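You operate a simulated robot arm through the tools that you are given. There is no shell and no other tool.

Carry out the task below with a simulated robot arm. There is one attempt and no reset: what you move stays moved.

Task
Reset the post plate to mark five, slide the wide block against it.
Fine: loosen its thumb nut first, tighten it after; don't lift the block; the rest stays.
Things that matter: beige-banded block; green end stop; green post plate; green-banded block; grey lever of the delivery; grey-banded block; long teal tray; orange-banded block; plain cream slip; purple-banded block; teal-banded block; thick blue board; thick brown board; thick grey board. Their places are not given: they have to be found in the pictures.

It is judged by the outcome, as a careful person would: the job done as asked, and still so three seconds after it is handed in. It fails if anything else is knocked over, pushed out of place, dropped, spilled or broken.

Robot
A 6-joint arm with a two-finger gripper, fixed in place. Base frame: the origin is at the foot of the arm, x ahead of it, y to its left, z up. Readings come in m, rad, newtons and seconds.
Its first joint turns from -2.897 to 2.897 rad. Payload 2.45 kg.
The tool frame sits at the grasp point between the pads (the TCP): z along the fingers, y along the line on which they close. The tips reach 0.02 m beyond it. Largest opening 0.14 m; the body of the gripper starts 0.168 m behind the TCP.
Orientation is that of the tool frame in the base frame, as [roll, pitch, yaw] about the fixed x, y, z axes, in that order (R = Rz(yaw) Ry(pitch) Rx(roll)). With the fingers straight down and closing along the base's y, the tool's x points along the base's -x, its y along +y and its z along -z.

Tools
- The arm moves only by the tool jog_arm. Its argument "steps" is a list of rows, each an object (a shift or turn left out is 0, a gripper value left out holds the last) with "fingers": the gripper command, from -1 (fully open) to 1 (shut), values between in proportion; "xyz": the shift along the tool's x, y, z in m, a list of three; "turn": the turn, a rotation vector about the tool's x, y, z in rad, a list of three. In form: [{"fingers": fingers, "xyz": [dx, dy, dz], "turn": [ax, ay, az]}, ...]. A call has 1 to 20 rows; each row shifts and turns the commanded pose from where the row before left it, along the tool's axes as they then stand. A row lasts 0.2 s, in which the tool goes at most 0.05 m and 0.15 rad; a call with a longer step from one row to the next is refused whole, and so is a gripper value outside its range. A pose out of reach is approached as far as the arm can. The call stops where the force on the tool passes 90 N (or 10 N more than at its start, if that is more) or the arm is blocked; 0.2 s more then pass. Each finger travels about 0.045 m/s and halts on what it meets, pressing with about 30 N; the grip force reading is that of the motor and also rises with nothing between the fingers. The clock runs only during rows and for 0.2 s after the last one: add rows that do not move to give the fingers time. The reply holds the time, the measured pose of the TCP, the force on the tool along the base axes, the opening and the grip force, in the units named above and with some noise, with the torque about the TCP (base axes, N m) and any sound that the robot's microphone picked up.
- Cameras (640 x 400 px; columns grow to the right, rows downward): "scene" is fixed at [0.0489, 0.4983, 1.4499]; the picture's right is [-0.10, -1.00, 0.00], its down [-0.78, 0.08, -0.62] and it looks along [0.62, -0.06, -0.78] (base axes); focal length 344 px, centre (320, 200). "wrist" rides on the gripper at [0.078, 0.011, -0.209] in the tool frame; the picture's right is [-0.14, 0.99, 0.00], its down [-0.92, -0.13, -0.37] and it looks along [-0.37, -0.05, 0.93] (tool axes); focal length 280 px, centre (320, 200).
- snapshot(camera): a new picture of that camera. The clock stands still meanwhile.
- probe_pixels(camera, pixels): for up to 12 pixels [column, row] of the newest picture of that camera ("zoom" is the newest enlarged one), the place [x, y, z] in the base frame of the surface seen there, good to about 0.002 m. The clock stands still meanwhile.
- close_up(camera, box): a new picture of the part [left, top, right, bottom] of that camera's present view, enlarged. The clock stands still meanwhile.
- job_done(): hands the job in; it is judged then, once.

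Unless the task says otherwise, let go and move clear before handing in.

The tools are called after ">>>" as name(argument=value, ...) on one line, values as JSON. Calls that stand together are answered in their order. jog_arm: Moves the arm, as the interface text tells. Its arguments: {"type":"object","properties":{"steps":{"type":"array","items":{"type":"object","properties":{"fingers":{"type":"number"},"xyz":{"type":"array","items":{"type":"number"}},"turn":{"type":"array","items":{"type":"number"}}}}}},"required":["steps"]} The other tools are called the same way: snapshot (camera) takes a picture; probe_pixels (camera, pixels) gives the place of the surface under pixels of a picture; close_up (camera, box) takes an enlarged picture of a part of a camera's view; job_done () hands the job in.

At the start:

```text
time_s: 0.0
position: [0.5586, 0.5077, 1.0322]
ee_rot: [-3.14, 0.001, -3.139]
wrist_force: [0.1, -0.6, 0.2]
moment: [0.02, 0.03, -0.02]
grip_width: 0.1401
gripper_force: 0.1
```

scene: 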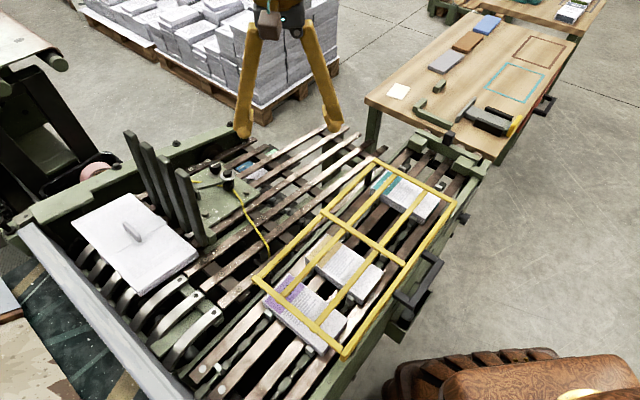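
wrist: 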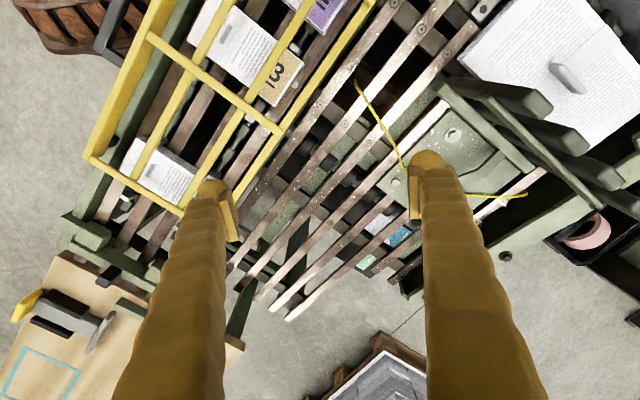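

The scene shows a slatted machine with a yellow guard frame (pixels ~250-455,160-355), a green plate with posts (~220,190) and blocks. I'll take closer looks to identify things.

>>> close_up(camera="scene", box=[100, 110, 300, 235])

>>> close_up(camera="scene", box=[240, 130, 480, 280])

>>> close_up(camera="scene", box=[160, 220, 400, 370])

>>> close_up(camera="scene", box=[360, 0, 600, 150])

>>> close_up(camera="wrist", box=[330, 60, 570, 210])

>>> close_up(camera="wrist", box=[80, 0, 400, 200])

```text
3.20 times, centred on (200, 172) of scene
```

zoom: 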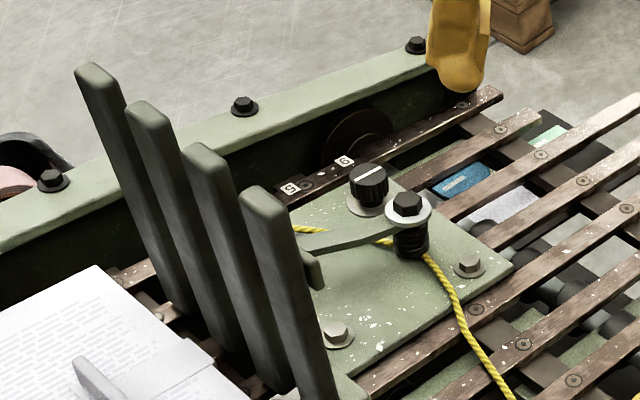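

```text
2.67 times, centred on (360, 205) of scene
```

zoom: 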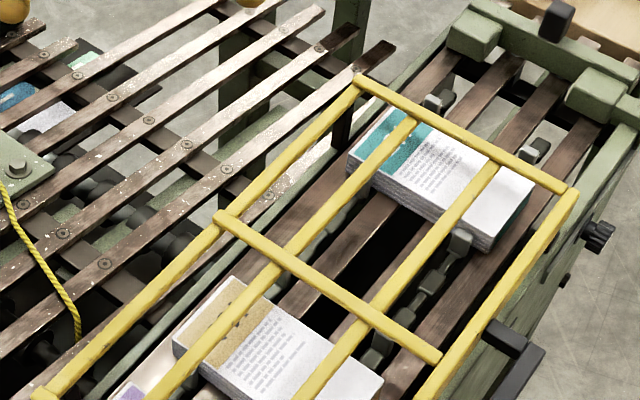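

```text
2.67 times, centred on (280, 295) of scene
```

zoom: 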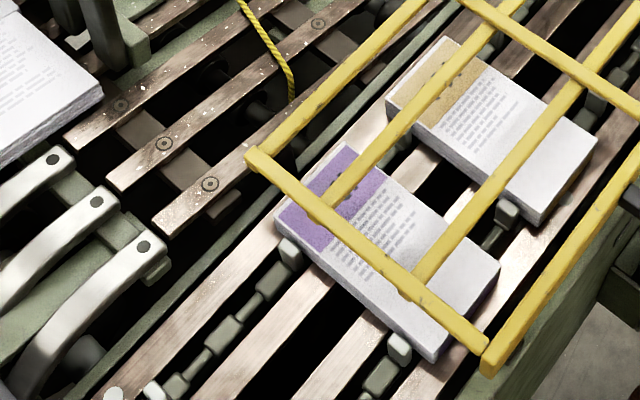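

```text
2.67 times, centred on (480, 75) of scene
```

zoom: 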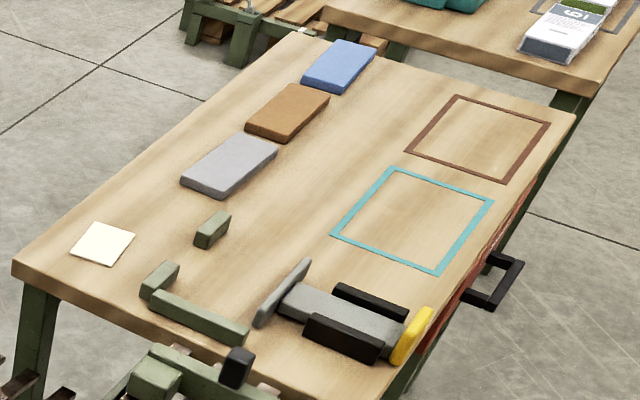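

```text
2.67 times, centred on (450, 135) of wrist
```

zoom: 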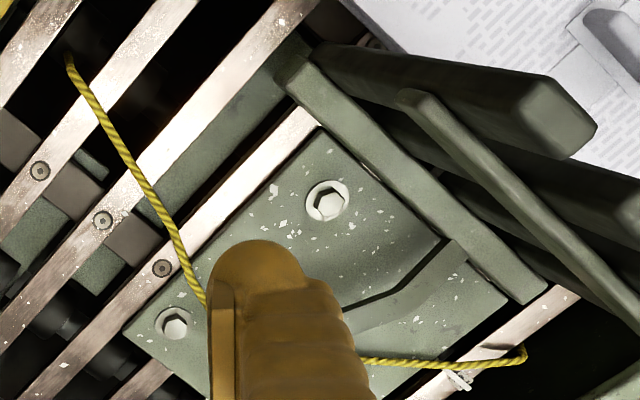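

```text
2.00 times, centred on (240, 100) of wrist
```

zoom: 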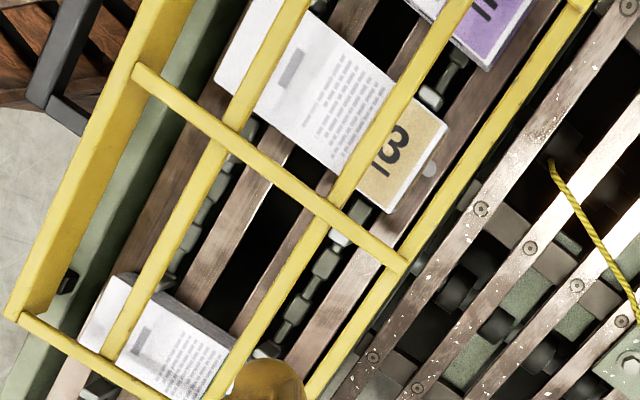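

The plate with four fence posts, a black knurled knob (~(222,167)) and little labels "5" and "6" is visible. I'll probe places to map out the geometry.

>>> snapshot(camera="scene")

>>> probe_pixels(camera="scene", pixels=[[215, 166], [227, 174], [190, 169], [208, 160], [204, 215], [246, 195], [130, 135], [180, 175], [132, 232], [100, 225], [168, 262], [240, 135]])

>>> probe_pixels(camera="scene", pixels=[[290, 290], [340, 260], [420, 200], [400, 92], [445, 62], [430, 110], [490, 120], [513, 127], [465, 42], [440, 87], [575, 10], [330, 345]])

>>> close_up(camera="scene", box=[400, 70, 540, 158])

>>> close_up(camera="scene", box=[180, 130, 276, 190])

>>> close_up(camera="scene", box=[0, 90, 240, 300])

```text
taken
```

scene: 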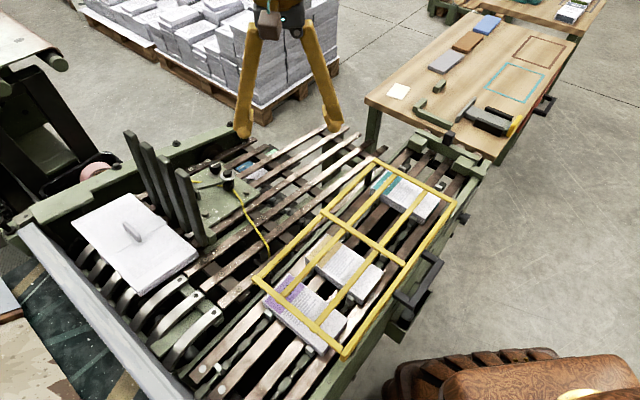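

```text
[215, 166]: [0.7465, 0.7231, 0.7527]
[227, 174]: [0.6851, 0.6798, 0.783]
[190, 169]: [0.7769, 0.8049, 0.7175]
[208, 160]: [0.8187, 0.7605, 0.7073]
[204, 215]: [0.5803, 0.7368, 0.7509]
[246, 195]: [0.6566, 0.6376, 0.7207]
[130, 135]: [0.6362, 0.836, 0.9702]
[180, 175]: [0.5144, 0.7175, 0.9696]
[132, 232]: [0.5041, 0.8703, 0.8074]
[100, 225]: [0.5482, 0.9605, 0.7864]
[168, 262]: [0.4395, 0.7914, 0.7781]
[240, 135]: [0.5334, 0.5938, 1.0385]
```

```text
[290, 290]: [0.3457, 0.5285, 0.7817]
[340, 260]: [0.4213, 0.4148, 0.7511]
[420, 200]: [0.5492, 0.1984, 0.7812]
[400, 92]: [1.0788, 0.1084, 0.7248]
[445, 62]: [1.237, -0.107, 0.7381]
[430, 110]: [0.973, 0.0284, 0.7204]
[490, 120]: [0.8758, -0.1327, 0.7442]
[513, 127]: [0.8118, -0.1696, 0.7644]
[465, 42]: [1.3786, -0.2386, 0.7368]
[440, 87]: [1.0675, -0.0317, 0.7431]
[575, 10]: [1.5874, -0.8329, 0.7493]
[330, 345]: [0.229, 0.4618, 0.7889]
```

```text
4.55 times, centred on (470, 114) of scene
```

zoom: 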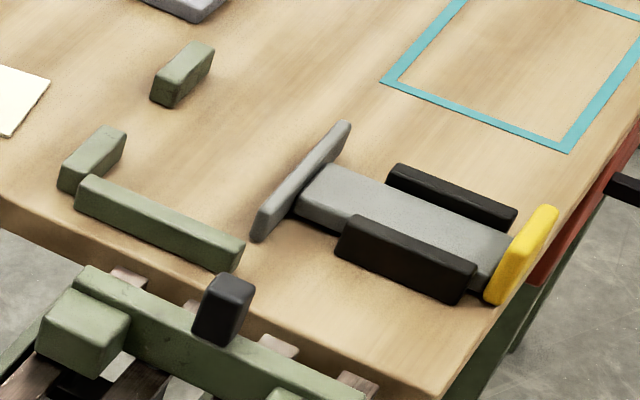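

```text
6.67 times, centred on (228, 160) of scene
```

zoom: 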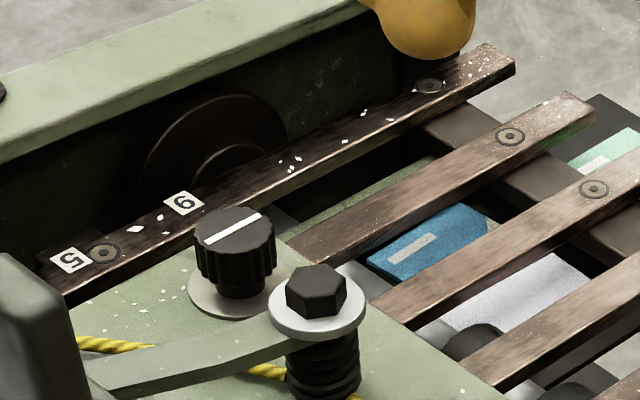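

```text
1.90 times, centred on (120, 195) of scene
```

zoom: 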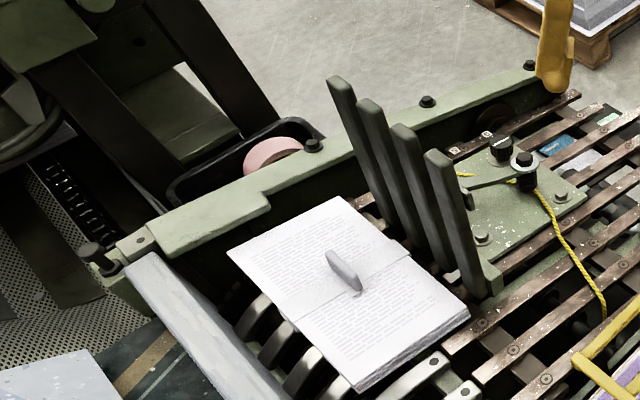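

The plate's posts, knob and number labels lie around (0.6–0.82, 0.65–0.84, 0.72). I'll move the wrist camera over it at this height to look straight down.

>>> jog_arm(steps=[{"xyz": [0, 0.05, 0], "fingers": -1}, {"xyz": [0, 0.05, 0]}, {"xyz": [0, 0.05, 0]}, {"xyz": [0, 0.05, 0]}, {"xyz": [0, 0, 0]}])

>>> snapshot(camera="wrist")

>>> snapshot(camera="scene")

```text
time_s: 1.2
position: [0.5576, 0.7078, 1.0331]
ee_rot: [-3.141, 0.002, -3.14]
wrist_force: [0.2, -0.5, 0.6]
moment: [-0.01, -0.01, 0.0]
grip_width: 0.1402
gripper_force: 0.0
```

```text
taken
```

wrist: 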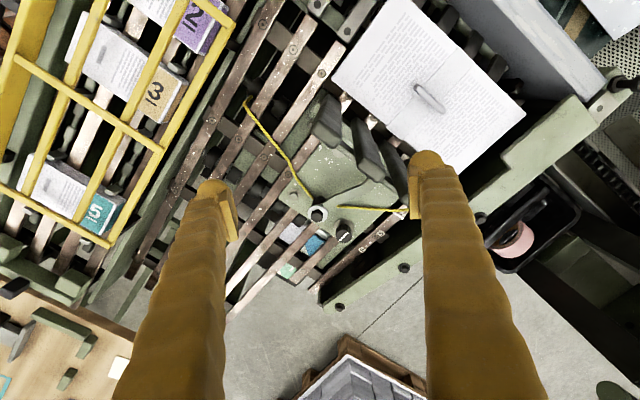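

```text
taken
```

scene: 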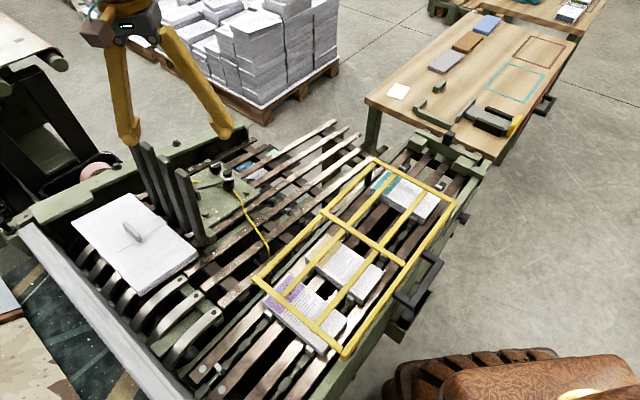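

>>> close_up(camera="wrist", box=[280, 80, 440, 280])

>>> close_up(camera="wrist", box=[290, 180, 430, 268])

>>> close_up(camera="wrist", box=[320, 0, 540, 180])

```text
2.00 times, centred on (360, 180) of wrist
```

zoom: 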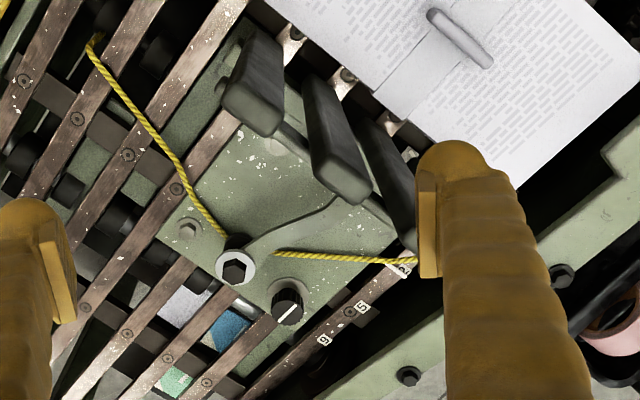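

```text
4.55 times, centred on (360, 224) of wrist
```

zoom: 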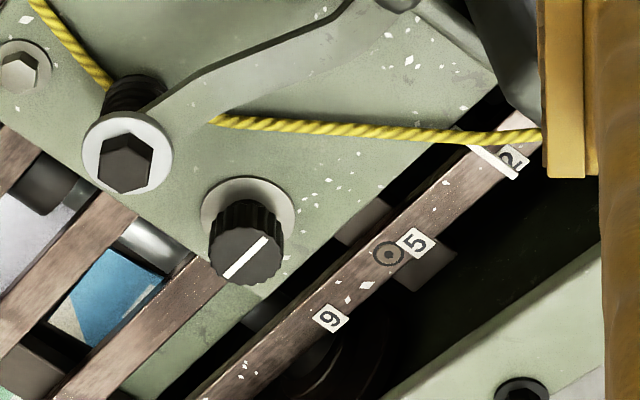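

```text
2.22 times, centred on (430, 90) of wrist
```

zoom: 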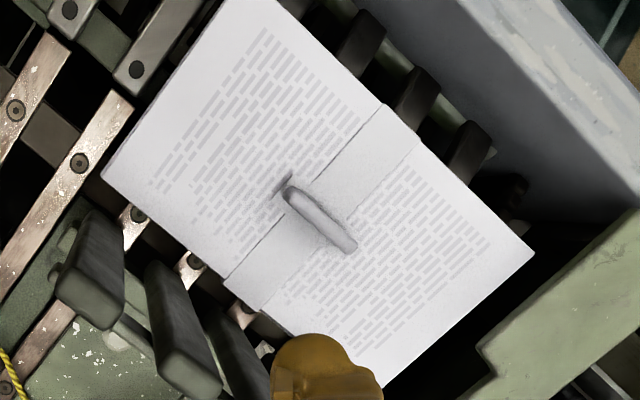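

The wrist view shows labels 6, 5 and another near the pointer (zoom (490,160)), knob at (343,230). I'll probe these features now.

>>> close_up(camera="wrist", box=[290, 180, 430, 268])

>>> probe_pixels(camera="zoom", pixels=[[245, 258], [225, 275], [265, 238], [330, 318], [415, 243], [512, 158], [485, 155], [125, 160], [255, 195], [285, 240], [20, 70], [330, 60]])

>>> probe_pixels(camera="wrist", pixels=[[325, 128], [366, 160], [394, 150], [333, 88], [335, 150], [345, 110], [390, 130], [455, 170], [524, 112], [388, 2], [428, 97], [330, 75]])

```text
4.55 times, centred on (360, 224) of wrist
```

zoom: 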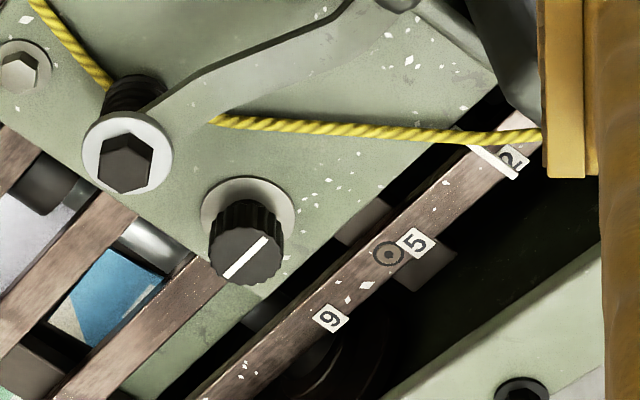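

```text
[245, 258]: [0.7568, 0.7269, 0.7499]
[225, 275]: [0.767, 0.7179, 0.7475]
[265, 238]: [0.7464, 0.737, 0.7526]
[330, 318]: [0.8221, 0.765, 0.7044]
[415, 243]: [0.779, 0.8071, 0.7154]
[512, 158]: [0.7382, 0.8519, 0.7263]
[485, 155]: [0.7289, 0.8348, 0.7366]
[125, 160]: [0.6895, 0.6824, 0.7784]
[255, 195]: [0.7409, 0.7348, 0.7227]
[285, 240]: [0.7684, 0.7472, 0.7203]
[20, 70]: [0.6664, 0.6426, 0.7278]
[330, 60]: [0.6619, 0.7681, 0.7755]
```

```text
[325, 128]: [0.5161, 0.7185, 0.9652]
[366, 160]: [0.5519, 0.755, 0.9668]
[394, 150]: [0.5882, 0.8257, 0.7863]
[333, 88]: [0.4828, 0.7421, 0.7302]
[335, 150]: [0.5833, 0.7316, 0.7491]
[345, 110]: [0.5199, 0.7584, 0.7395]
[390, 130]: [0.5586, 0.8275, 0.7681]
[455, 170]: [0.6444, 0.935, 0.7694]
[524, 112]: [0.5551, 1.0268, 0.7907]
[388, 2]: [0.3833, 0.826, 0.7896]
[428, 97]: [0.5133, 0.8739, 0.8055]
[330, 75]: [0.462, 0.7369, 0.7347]
```

The slats slope down about 10° along u≈(0.69,-0.72), away from the wide block; the pointer sits at about the third label and 5 lies ~0.056 m further down. The knob (thumb nut) top is at (0.757,0.727,0.750), so I'll move above it, aligning the fingers with the slat direction and testing reach.

>>> jog_arm(steps=[{"xyz": [-0.04, 0.004, 0]}, {"xyz": [-0.04, 0.004, 0]}, {"xyz": [-0.04, 0.004, 0]}, {"xyz": [-0.04, 0.004, 0]}, {"xyz": [-0.039, 0.003, 0]}, {"turn": [0, 0, -0.15]}, {"turn": [0, 0, -0.15]}, {"turn": [0, 0, -0.15]}, {"turn": [0, 0, -0.15]}, {"turn": [0, 0, -0.15]}, {"turn": [0, 0, -0.02]}, {"xyz": [0, 0, 0]}])

>>> snapshot(camera="wrist")

```text
time_s: 3.8
position: [0.7572, 0.7261, 1.0331]
ee_rot: [3.141, 0.001, -2.37]
wrist_force: [-0.4, 0.3, -0.1]
moment: [0.02, 0.01, -0.01]
grip_width: 0.1399
gripper_force: 0.1
```

```text
taken
```

wrist: 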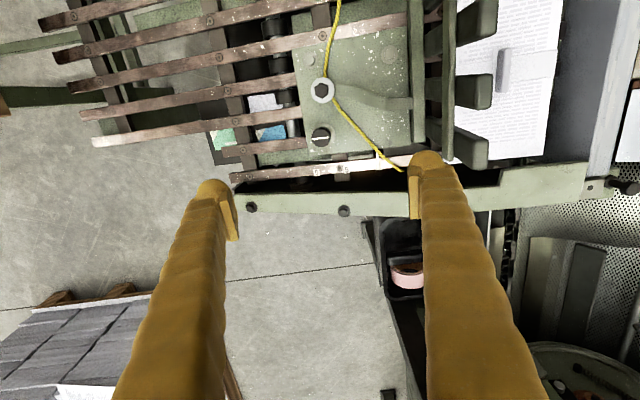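

Reach is fine here at z=1.03, and the view is nearly aligned with the slats. Closing up on the plate, labels and pointer.

>>> close_up(camera="wrist", box=[290, 100, 430, 188])

>>> close_up(camera="wrist", box=[370, 0, 610, 160])

>>> close_up(camera="wrist", box=[200, 0, 440, 160])

```text
4.55 times, centred on (360, 144) of wrist
```

zoom: 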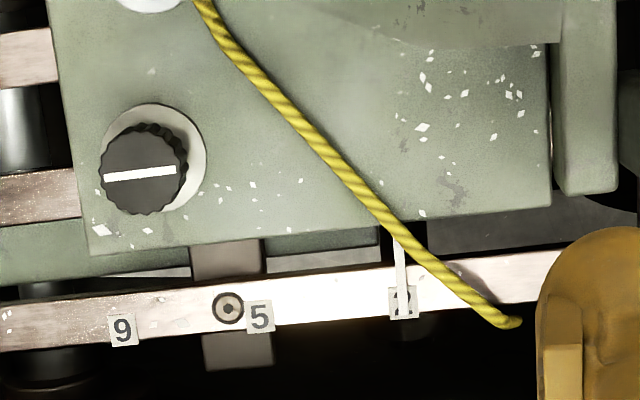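

```text
2.50 times, centred on (490, 80) of wrist
```

zoom: 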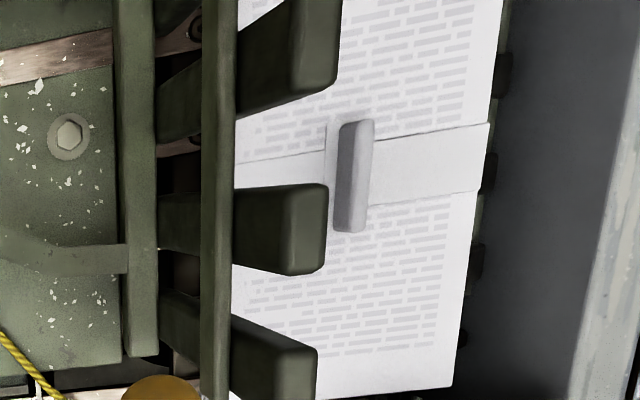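

```text
2.50 times, centred on (320, 80) of wrist
```

zoom: 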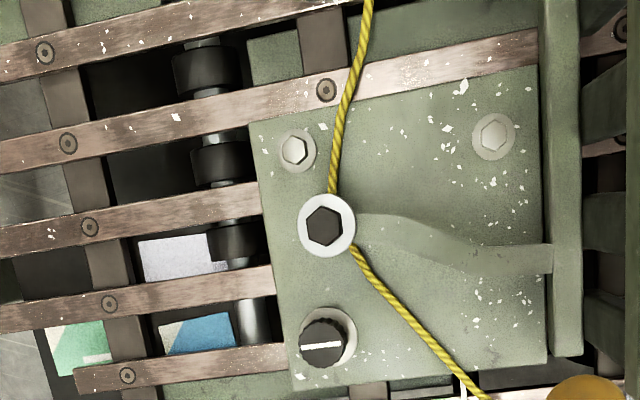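

Labels read 9, 5, 2 from this side, with the pointer right on "2"; mark five is the middle label, 0.061 m further down-slope. Next I tilt the tool to the knob's axis (slope normal), set the opening to ~0.07 and come down above the knob.

>>> jog_arm(steps=[{"xyz": [0, -0.035, 0.02], "fingers": 0}, {"turn": [-0.09, 0, 0], "xyz": [0, 0, 0.02]}, {"turn": [-0.09, 0, 0]}, {"xyz": [0, 0, 0.02]}, {"xyz": [0, 0, 0.02]}, {"xyz": [0, 0, 0]}, {"xyz": [0, 0, 0]}])

>>> snapshot(camera="wrist")

>>> snapshot(camera="scene")

```text
time_s: 5.4
position: [0.7768, 0.7062, 0.9535]
ee_rot: [2.961, 0.001, -2.37]
wrist_force: [0.1, 0.0, 0.8]
moment: [0.04, -0.02, -0.04]
grip_width: 0.0701
gripper_force: 0.0
```

```text
taken
```

wrist: 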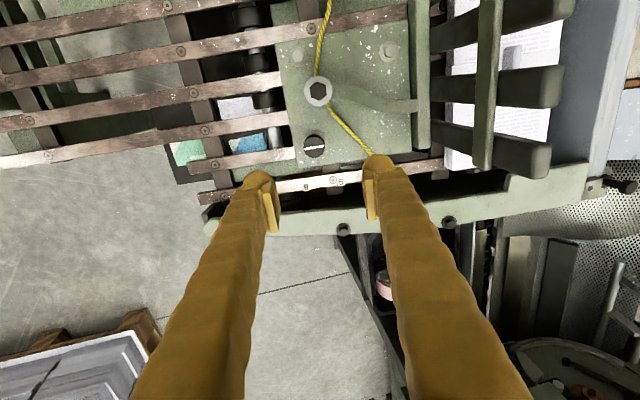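

```text
taken
```

scene: 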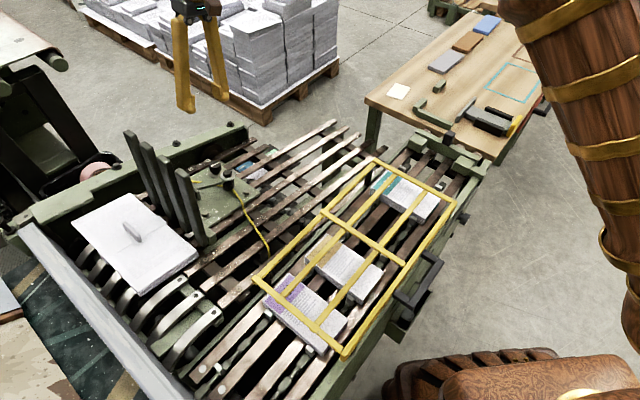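

I refine the knob centre from this nearer view (knob at about (315,146)).

>>> close_up(camera="wrist", box=[280, 120, 350, 164])

```text
9.09 times, centred on (315, 142) of wrist
```

zoom: 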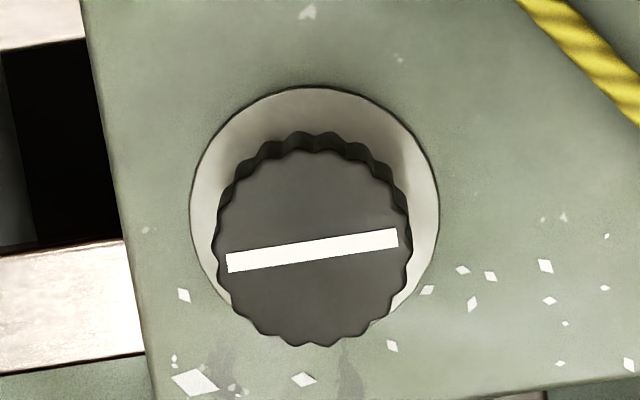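

>>> probe_pixels(camera="zoom", pixels=[[312, 250], [222, 250], [402, 250], [312, 165], [312, 335], [400, 130], [150, 250], [500, 250], [312, 60]])

```text
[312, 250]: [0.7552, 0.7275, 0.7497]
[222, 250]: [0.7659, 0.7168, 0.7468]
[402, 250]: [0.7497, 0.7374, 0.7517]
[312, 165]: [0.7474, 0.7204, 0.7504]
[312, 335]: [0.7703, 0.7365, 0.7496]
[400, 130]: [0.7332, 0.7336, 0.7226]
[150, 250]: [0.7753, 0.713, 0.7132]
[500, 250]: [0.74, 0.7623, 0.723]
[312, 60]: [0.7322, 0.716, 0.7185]
```

Knob centre is (0.757,0.7277,0.7497), diameter ~0.036, 0.03 above the plate. Correct 8 mm across and descend along the knob's axis in two stages.

>>> jog_arm(steps=[{"xyz": [-0.0006, -0.0078, 0]}, {"xyz": [0, 0, 0.04]}, {"xyz": [0, 0, 0.04]}, {"xyz": [0, 0, 0.04]}, {"xyz": [0, 0, 0.03]}, {"xyz": [0, 0, 0]}])

>>> snapshot(camera="wrist")

>>> snapshot(camera="scene")

```text
time_s: 6.8
position: [0.7648, 0.7216, 0.8037]
ee_rot: [2.962, -0.001, -2.37]
wrist_force: [0.2, 0.6, 0.1]
moment: [0.01, 0.01, -0.01]
grip_width: 0.0698
gripper_force: 0.0
```

```text
taken
```

wrist: 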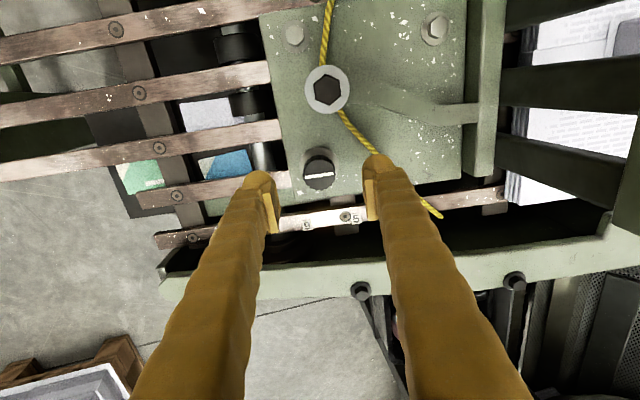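

```text
taken
```

scene: 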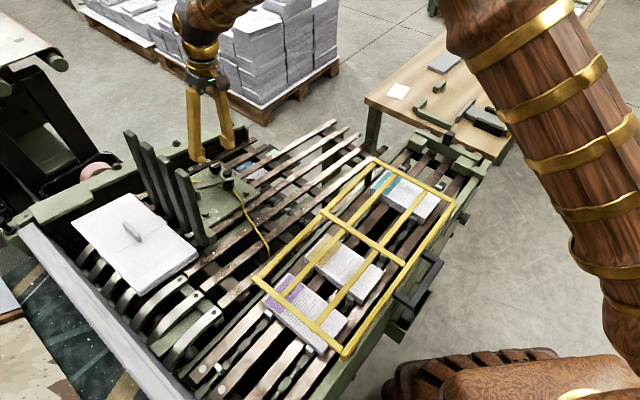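

TCP is on the knob axis. Descending the remaining 0.053 m.

>>> jog_arm(steps=[{"xyz": [0, 0, 0.02]}, {"xyz": [0, 0, 0.015]}, {"xyz": [0, 0, 0.01]}, {"xyz": [0, 0, 0.008]}, {"xyz": [0, 0, 0]}])

>>> close_up(camera="wrist", box=[220, 110, 460, 260])

>>> close_up(camera="scene", box=[160, 110, 280, 230])

```text
time_s: 8.0
position: [0.7565, 0.7268, 0.7521]
ee_rot: [2.96, 0.001, -2.37]
wrist_force: [-0.1, -0.1, -0.8]
moment: [-0.01, -0.03, 0.03]
grip_width: 0.0699
gripper_force: 0.1
```

```text
2.67 times, centred on (340, 185) of wrist
```

zoom: 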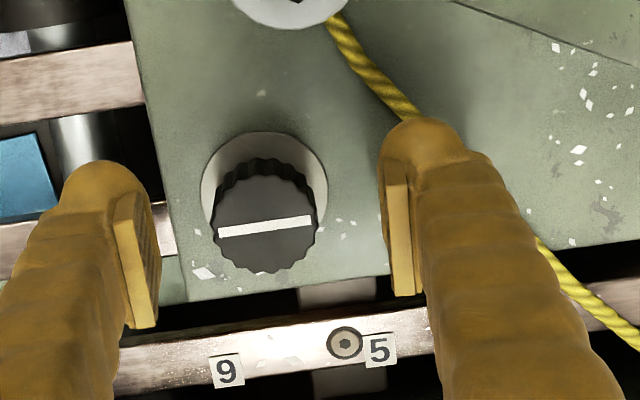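

```text
3.33 times, centred on (220, 170) of scene
```

zoom: 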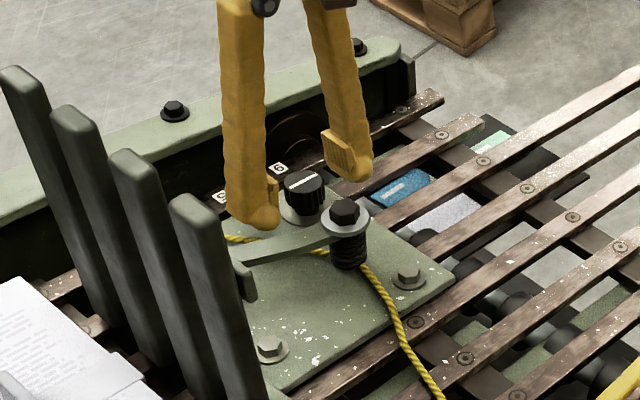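

The fingers straddle the knob cleanly and the cord stays outside. Closing on the knob.

>>> jog_arm(steps=[{"fingers": 1}, {"fingers": 1}, {"fingers": 1}, {"fingers": 1}])

>>> close_up(camera="wrist", box=[220, 110, 460, 260])

```text
time_s: 9.0
position: [0.7589, 0.727, 0.7521]
ee_rot: [2.962, -0.001, -2.37]
wrist_force: [6.2, -7.5, -2.8]
moment: [-0.06, -0.12, 0.04]
grip_width: 0.0326
gripper_force: 39.1
```

```text
2.67 times, centred on (340, 185) of wrist
```

zoom: 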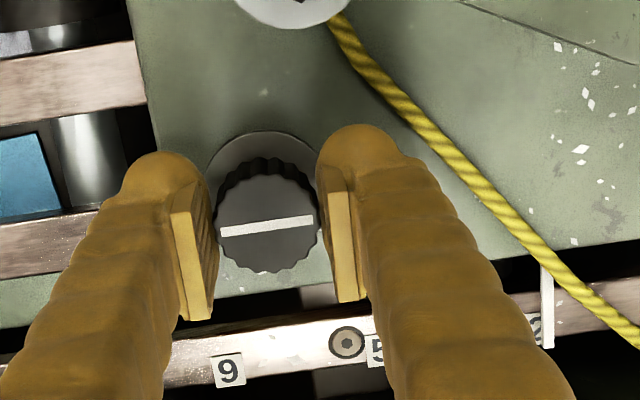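

Gripped at 0.0326 m. I shift 2 mm down-slope to relieve the sideways load, then turn counter-clockwise (loosen) a first portion.

>>> jog_arm(steps=[{"xyz": [0, -0.002, 0]}, {"turn": [0, 0, -0.1]}, {"turn": [0, 0, -0.1]}, {"turn": [0, 0, -0.1]}, {"turn": [0, 0, -0.1]}, {"xyz": [0, 0, 0]}])

>>> close_up(camera="wrist", box=[220, 110, 460, 260])

```text
time_s: 10.4
position: [0.7598, 0.7258, 0.751]
ee_rot: [2.975, 0.071, -1.975]
wrist_force: [-0.9, -3.4, 4.2]
moment: [-0.04, -0.02, -0.02]
grip_width: 0.0324
gripper_force: 44.4
```

```text
2.67 times, centred on (340, 185) of wrist
```

zoom: 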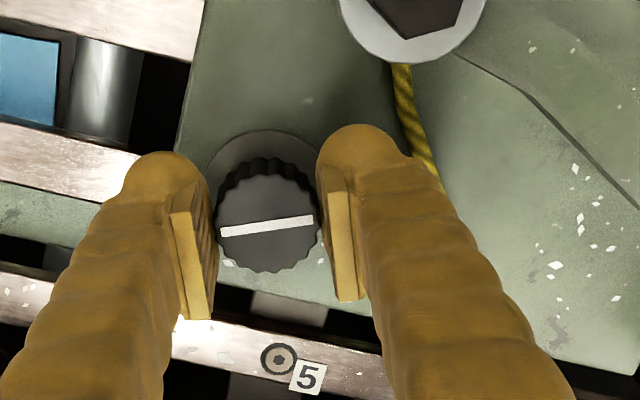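

The knob turns with the gripper at little torque. Continuing to turn counter-clockwise, to about 1.6 rad in total.

>>> jog_arm(steps=[{"turn": [0, 0, -0.12]}, {"turn": [0, 0, -0.12]}, {"turn": [0, 0, -0.12]}, {"turn": [0, 0, -0.12]}, {"turn": [0, 0, -0.12]}, {"turn": [0, 0, -0.12]}, {"turn": [0, 0, -0.12]}, {"turn": [0, 0, -0.12]}, {"turn": [0, 0, -0.12]}, {"turn": [0, 0, -0.12]}, {"xyz": [0, 0, 0]}])

>>> snapshot(camera="wrist")

>>> snapshot(camera="scene")

```text
time_s: 12.8
position: [0.759, 0.7259, 0.751]
ee_rot: [-3.137, 0.178, -0.767]
wrist_force: [-2.3, 1.0, -0.7]
moment: [0.04, 0.2, -0.44]
grip_width: 0.0326
gripper_force: 44.8
```

```text
taken
```

wrist: 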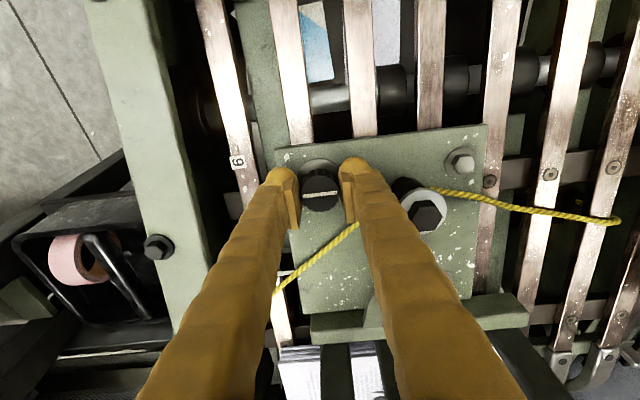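

```text
taken
```

scene: 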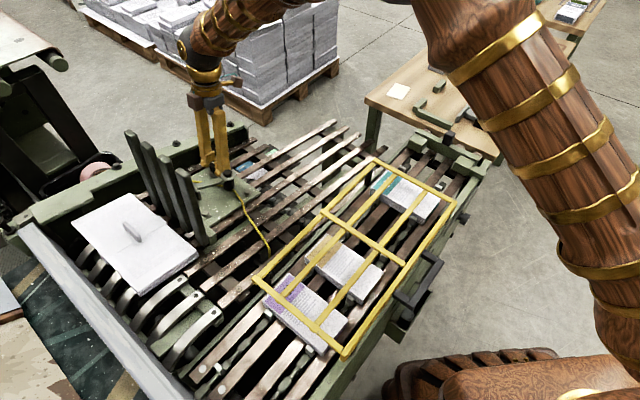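

About 1.6 rad turned and now a torque of -0.44 N·m appears, so the nut looks to be at its loosened stop. Still holding the knob, I try to draw the plate down-slope (tool +x) by 1.5 cm.

>>> jog_arm(steps=[{"turn": [0, 0, 0.03]}, {"xyz": [0.005, 0, 0]}, {"xyz": [0.005, 0, 0]}, {"xyz": [0.005, 0, 0]}, {"xyz": [0, 0, 0]}])

>>> snapshot(camera="wrist")

>>> snapshot(camera="scene")

```text
time_s: 14.0
position: [0.7693, 0.7153, 0.7495]
ee_rot: [3.141, 0.181, -0.799]
wrist_force: [4.4, 8.2, -2.9]
moment: [0.06, -0.02, -0.02]
grip_width: 0.0326
gripper_force: 44.8
```

```text
taken
```

wrist: 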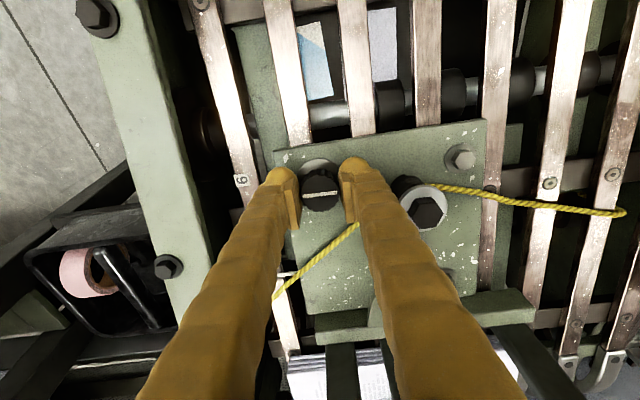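

```text
taken
```

scene: 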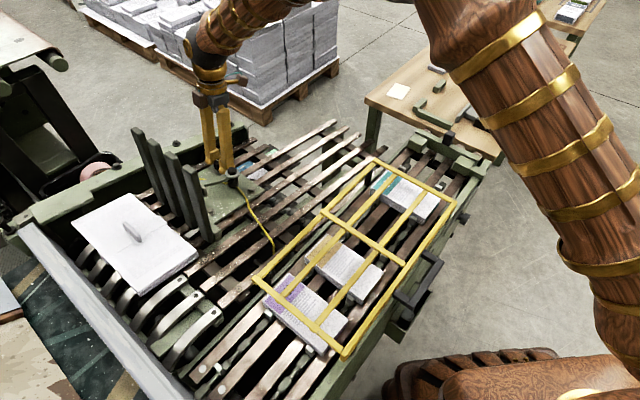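

The plate follows the knob freely (2–3 N along the slats). Continuing another 0.04 m down-slope, then checking the pointer against "5".

>>> jog_arm(steps=[{"xyz": [0.005, -0.001, 0]}, {"xyz": [0.008, 0, 0]}, {"xyz": [0.008, 0, 0]}, {"xyz": [0.008, 0, 0]}, {"xyz": [0.007, 0, 0]}, {"xyz": [0.004, 0, 0]}, {"xyz": [0, 0, 0]}])

>>> snapshot(camera="wrist")

>>> close_up(camera="scene", box=[160, 120, 288, 200])

```text
time_s: 15.6
position: [0.7971, 0.6875, 0.7428]
ee_rot: [-3.141, 0.18, -0.799]
wrist_force: [-8.1, -9.6, 5.0]
moment: [-0.05, 0.13, 0.05]
grip_width: 0.0327
gripper_force: 45.2
```

```text
taken
```

wrist: 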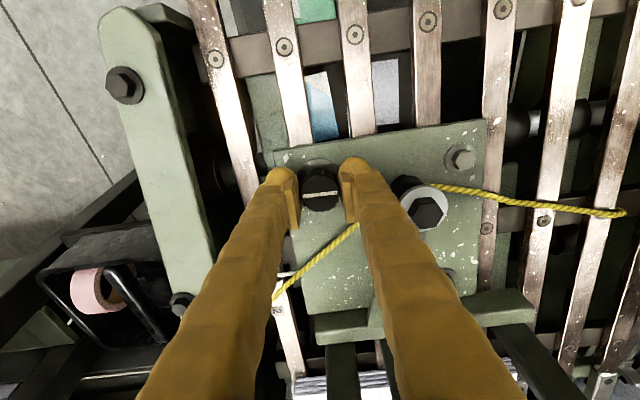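

```text
5.00 times, centred on (224, 160) of scene
```

zoom: 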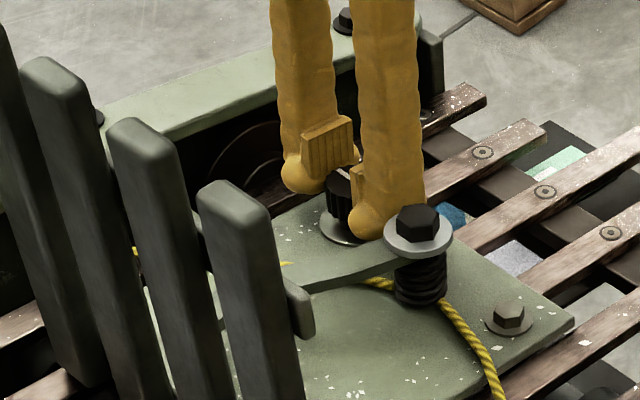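

Close-up on the pointer region near (283,275) in the wrist view.

>>> close_up(camera="wrist", box=[230, 240, 326, 320])

```text
5.00 times, centred on (278, 280) of wrist
```

zoom: 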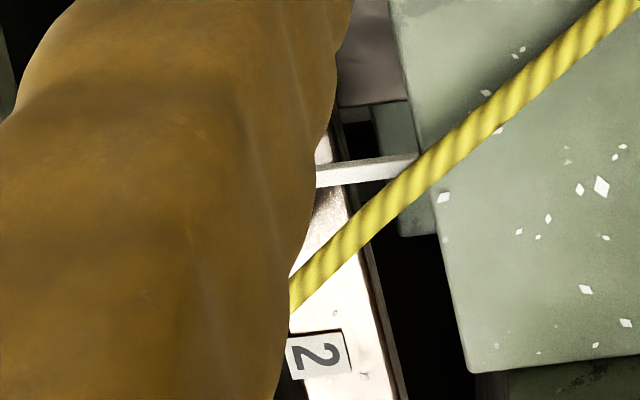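

>>> probe_pixels(camera="zoom", pixels=[[330, 176], [350, 172], [370, 169], [318, 354], [340, 350], [330, 172], [330, 180]])

```text
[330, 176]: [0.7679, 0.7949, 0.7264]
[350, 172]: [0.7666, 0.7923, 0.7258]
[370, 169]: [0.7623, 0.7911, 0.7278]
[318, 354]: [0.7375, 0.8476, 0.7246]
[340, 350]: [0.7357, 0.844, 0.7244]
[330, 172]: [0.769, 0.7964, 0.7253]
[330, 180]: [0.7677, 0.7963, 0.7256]
```

By the probes the pointer is about 6 mm short of "5" (moved 0.0547 of ~0.061). Moving 6 mm more and then releasing to look.

>>> jog_arm(steps=[{"xyz": [0.003, 0.001, 0]}, {"xyz": [0.003, 0, 0]}, {"xyz": [0, 0, 0]}, {"fingers": 0}, {"fingers": 0}, {"fingers": 0}])

>>> jog_arm(steps=[{"xyz": [0, 0, -0.02]}, {"xyz": [0, 0, -0.03]}, {"xyz": [0, 0, -0.04]}, {"xyz": [0, 0, -0.04]}, {"turn": [0, 0, 0.15]}, {"turn": [0, 0, 0.15]}, {"turn": [0, 0, 0.15]}, {"turn": [0, 0, 0.15]}, {"turn": [0, 0, 0.15]}, {"turn": [0, 0, 0.15]}, {"turn": [0, 0, 0.15]}, {"turn": [0, 0, 0.15]}, {"turn": [0, 0, 0.15]}, {"turn": [0, 0, 0.15]}, {"turn": [0, 0, 0.07]}, {"xyz": [0, 0, 0]}])

>>> snapshot(camera="wrist")

```text
time_s: 17.0
position: [0.8008, 0.6826, 0.7417]
ee_rot: [-3.139, 0.179, -0.801]
wrist_force: [0.0, -0.9, 0.9]
moment: [0.03, 0.0, 0.0]
grip_width: 0.0698
gripper_force: 0.0
```

```text
time_s: 20.4
position: [0.8173, 0.6663, 0.8681]
ee_rot: [2.964, 0.0, -2.371]
wrist_force: [-0.3, 0.7, 0.4]
moment: [0.05, -0.02, -0.02]
grip_width: 0.0699
gripper_force: 0.0
```

```text
taken
```

wrist: 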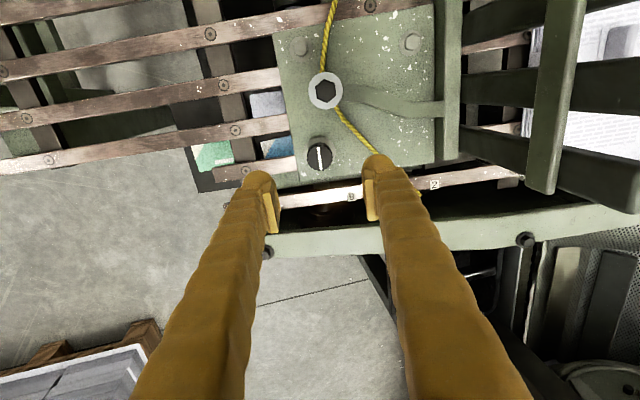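

The right finger hides the pointer; I raise and shift up-slope a bit so the pointer and "5" are visible between the fingers.

>>> jog_arm(steps=[{"xyz": [0, 0, -0.04]}, {"xyz": [0, 0.03, 0], "fingers": -1}, {"xyz": [0, 0.03, 0]}, {"xyz": [0, 0.01, 0]}, {"xyz": [0, 0, 0]}])

>>> snapshot(camera="wrist")

```text
time_s: 21.6
position: [0.7743, 0.7089, 0.9205]
ee_rot: [2.962, 0.0, -2.369]
wrist_force: [0.1, -0.6, -0.4]
moment: [0.03, 0.0, -0.02]
grip_width: 0.1399
gripper_force: 0.0
```

```text
taken
```

wrist: 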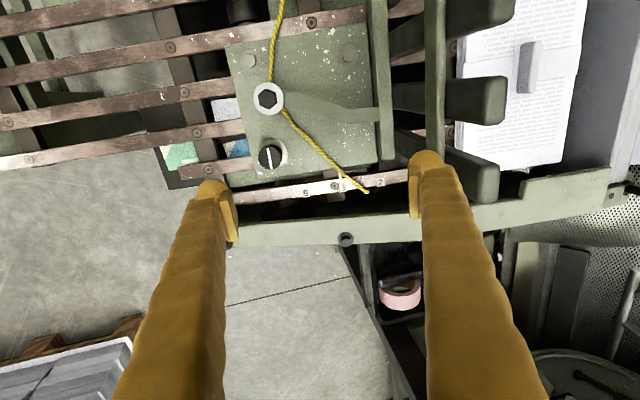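

>>> close_up(camera="wrist", box=[300, 160, 396, 220])

>>> probe_pixels(camera="zoom", pixels=[[40, 220], [240, 190]])

```text
6.67 times, centred on (348, 190) of wrist
```

zoom: 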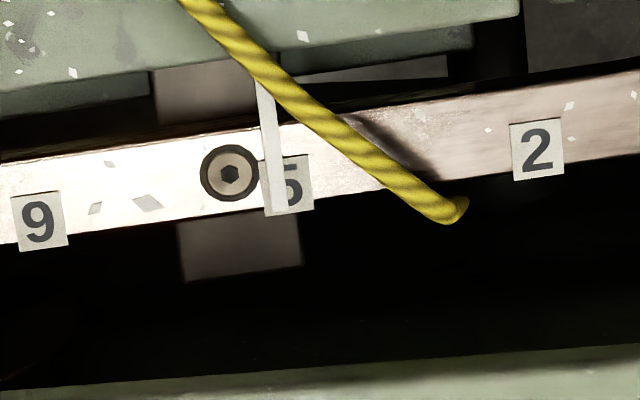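

```text
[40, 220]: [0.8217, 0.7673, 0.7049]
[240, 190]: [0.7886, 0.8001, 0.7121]
```

The pointer overshot: it lies at the left part of the "5" label (zoom 272 vs label centre ~287). I take a finer close-up to measure the offset.

>>> close_up(camera="wrist", box=[325, 170, 357, 190])

>>> close_up(camera="wrist", box=[245, 135, 295, 172])

>>> probe_pixels(camera="zoom", pixels=[[320, 200]])

```text
16.00 times, centred on (341, 180) of wrist
```

zoom: 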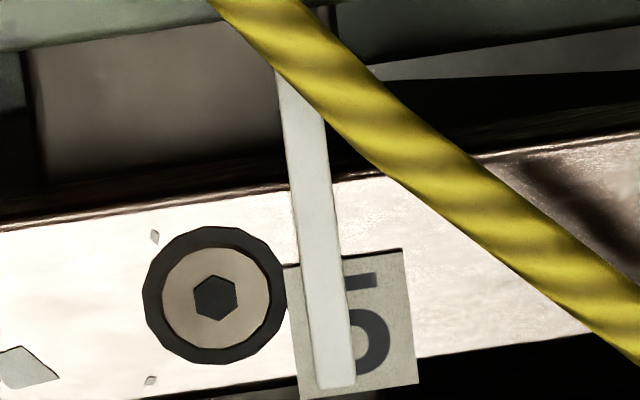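

```text
10.81 times, centred on (270, 154) of wrist
```

zoom: 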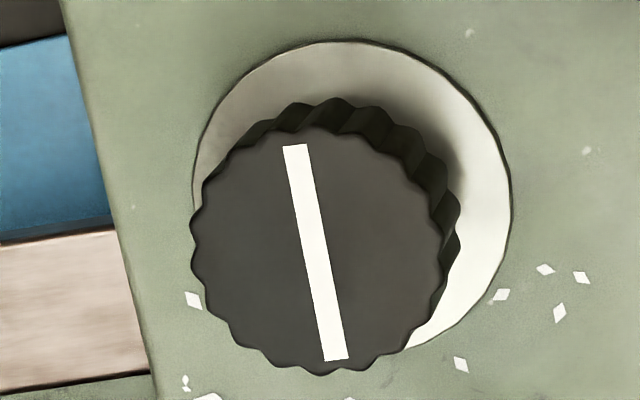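

```text
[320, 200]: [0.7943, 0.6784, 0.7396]
```

The pointer is ~2 mm past the centre of "5" (zoom 333 vs 352, ~9.8 px/mm). I measure the knob's new centre for regripping.

>>> probe_pixels(camera="zoom", pixels=[[318, 250], [200, 255], [435, 255], [300, 135], [335, 365], [318, 250]])

```text
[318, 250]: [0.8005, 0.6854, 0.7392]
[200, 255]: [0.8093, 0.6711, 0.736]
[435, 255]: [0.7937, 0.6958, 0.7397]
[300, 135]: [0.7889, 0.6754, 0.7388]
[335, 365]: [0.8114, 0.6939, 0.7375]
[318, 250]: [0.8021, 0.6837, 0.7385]
```

Knob centre now (0.801,0.684,0.7385). I go back on its axis, turn to the loosened orientation and come down to regrip.

>>> jog_arm(steps=[{"xyz": [0, -0.035, 0], "fingers": 0}, {"xyz": [0, -0.035, 0]}, {"turn": [0, 0, -0.15]}, {"turn": [0, 0, -0.15]}, {"turn": [0, 0, -0.15]}, {"turn": [0, 0, -0.15]}, {"turn": [0, 0, -0.15]}, {"turn": [0, 0, -0.15]}, {"turn": [0, 0, -0.15]}, {"turn": [0, 0, -0.15]}, {"turn": [0, 0, -0.15]}, {"turn": [0, 0, -0.15]}, {"turn": [0, 0, -0.06]}, {"xyz": [0, 0, 0.04]}, {"xyz": [0, 0, 0.04]}, {"xyz": [0, 0, 0.04]}, {"xyz": [0, 0, 0]}])

>>> snapshot(camera="wrist")

```text
time_s: 25.2
position: [0.8069, 0.6767, 0.7899]
ee_rot: [3.14, 0.179, -0.809]
wrist_force: [-0.4, 0.0, 0.2]
moment: [0.02, -0.01, 0.01]
grip_width: 0.0701
gripper_force: 0.0
```

```text
taken
```

wrist: 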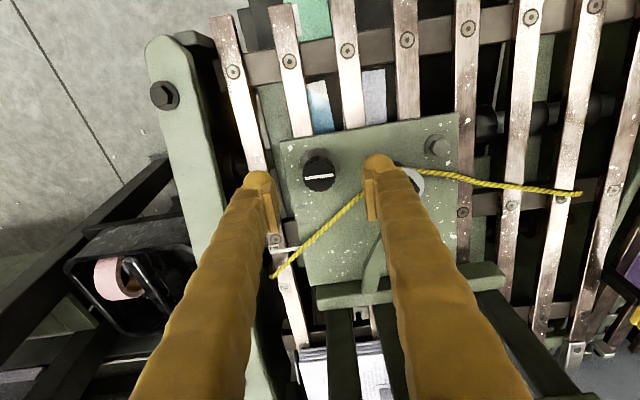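

On the axis; descending 0.05 m and gripping.

>>> jog_arm(steps=[{"xyz": [0, 0, 0.02]}, {"xyz": [0, 0, 0.02]}, {"xyz": [0, 0, 0.01]}, {"xyz": [0, 0, 0]}, {"fingers": 1}, {"fingers": 1}, {"fingers": 1}, {"fingers": 1}])

>>> close_up(camera="wrist", box=[220, 110, 460, 310])

```text
time_s: 27.0
position: [0.8015, 0.6841, 0.7403]
ee_rot: [-3.141, 0.181, -0.811]
wrist_force: [20.2, 19.3, -9.3]
moment: [0.16, -0.18, -0.02]
grip_width: 0.0328
gripper_force: 39.6
```

```text
2.00 times, centred on (340, 210) of wrist
```

zoom: 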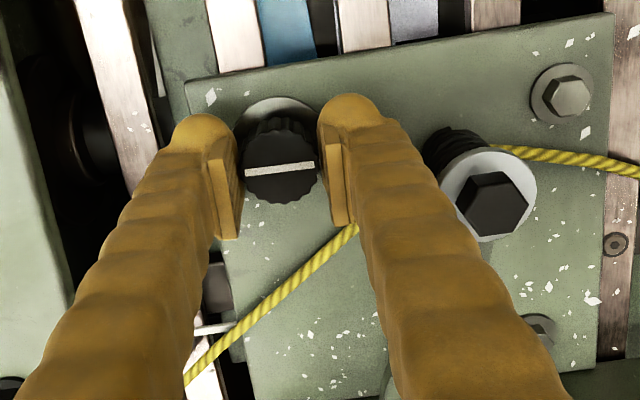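

Gripped, with a ~28 N side load along +v. I relieve it (tool y −4 mm) and draw the plate back 2 mm up-slope.

>>> jog_arm(steps=[{"xyz": [0, -0.002, 0]}, {"xyz": [0, -0.002, 0]}, {"xyz": [-0.001, 0, 0]}, {"xyz": [-0.001, 0, 0]}, {"xyz": [0, 0, 0]}])

>>> close_up(camera="wrist", box=[230, 240, 326, 300])

```text
time_s: 28.2
position: [0.801, 0.6852, 0.7407]
ee_rot: [3.135, 0.181, -0.811]
wrist_force: [-46.9, -58.9, 18.8]
moment: [-1.17, 0.34, 0.13]
grip_width: 0.0333
gripper_force: 44.8
```

```text
6.67 times, centred on (278, 270) of wrist
```

zoom: 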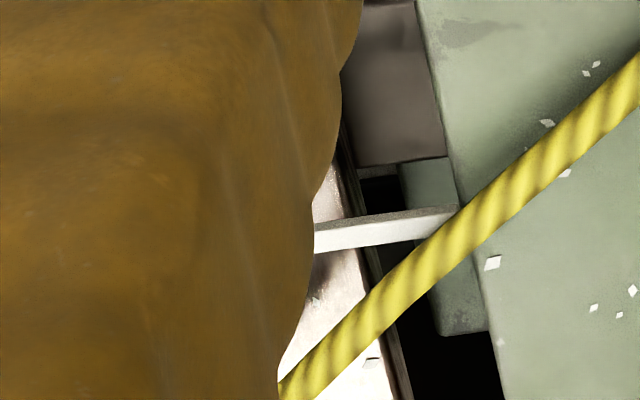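

Arm is stiffer than I assumed (~26 N/mm): now −75 N along v. Move back 2.9 mm to nearly zero load.

>>> jog_arm(steps=[{"xyz": [0, 0.0029, 0]}, {"xyz": [0, 0, 0]}])

```text
time_s: 28.8
position: [0.8016, 0.6843, 0.7403]
ee_rot: [3.139, 0.181, -0.809]
wrist_force: [-28.9, -28.3, 1.5]
moment: [-0.28, 0.33, 0.04]
grip_width: 0.0326
gripper_force: 44.9
```

>>> jog_arm(steps=[{"xyz": [0, 0.002, 0]}, {"xyz": [0, 0, 0]}])

>>> jog_arm(steps=[{"xyz": [0, 0, 0]}])

>>> close_up(camera="wrist", box=[230, 240, 326, 300])

>>> probe_pixels(camera="zoom", pixels=[[330, 234], [350, 231], [370, 228], [390, 225]])

```text
time_s: 29.4
position: [0.7995, 0.6852, 0.7407]
ee_rot: [-3.139, 0.18, -0.808]
wrist_force: [10.5, 14.2, -20.8]
moment: [0.14, -0.13, 0.03]
grip_width: 0.0326
gripper_force: 45.2
```

```text
time_s: 29.8
position: [0.7997, 0.686, 0.7402]
ee_rot: [-3.139, 0.18, -0.811]
wrist_force: [25.5, 30.7, -25.6]
moment: [0.19, -0.2, 0.03]
grip_width: 0.0327
gripper_force: 44.5
```

```text
6.67 times, centred on (278, 270) of wrist
```

zoom: 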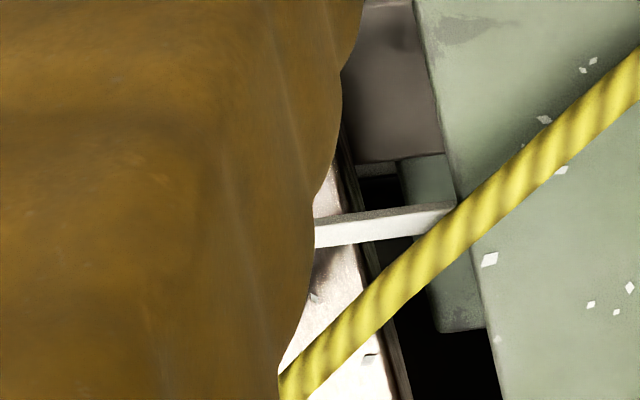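

```text
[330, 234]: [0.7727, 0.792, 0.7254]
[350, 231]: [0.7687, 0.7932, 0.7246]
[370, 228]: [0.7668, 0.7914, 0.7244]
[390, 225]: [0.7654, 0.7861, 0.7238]
```

>>> jog_arm(steps=[{"xyz": [0, -0.0012, 0]}, {"xyz": [0, 0, 0]}, {"xyz": [0, 0, 0]}, {"xyz": [0, 0, 0]}])

>>> jog_arm(steps=[{"xyz": [0, 0, 0]}])

>>> jog_arm(steps=[{"xyz": [0, 0, 0]}])

```text
time_s: 30.8
position: [0.799, 0.6853, 0.7421]
ee_rot: [3.141, 0.18, -0.81]
wrist_force: [23.3, 26.0, -17.5]
moment: [0.22, -0.16, -0.02]
grip_width: 0.0328
gripper_force: 45.2
```

```text
time_s: 31.2
position: [0.8003, 0.685, 0.7411]
ee_rot: [3.139, 0.179, -0.808]
wrist_force: [24.2, 25.9, -14.8]
moment: [0.21, -0.19, -0.02]
grip_width: 0.0327
gripper_force: 45.2
```

```text
time_s: 31.6
position: [0.7997, 0.6846, 0.7406]
ee_rot: [3.139, 0.181, -0.81]
wrist_force: [25.3, 26.2, -12.7]
moment: [0.22, -0.2, 0.0]
grip_width: 0.0326
gripper_force: 45.4
```

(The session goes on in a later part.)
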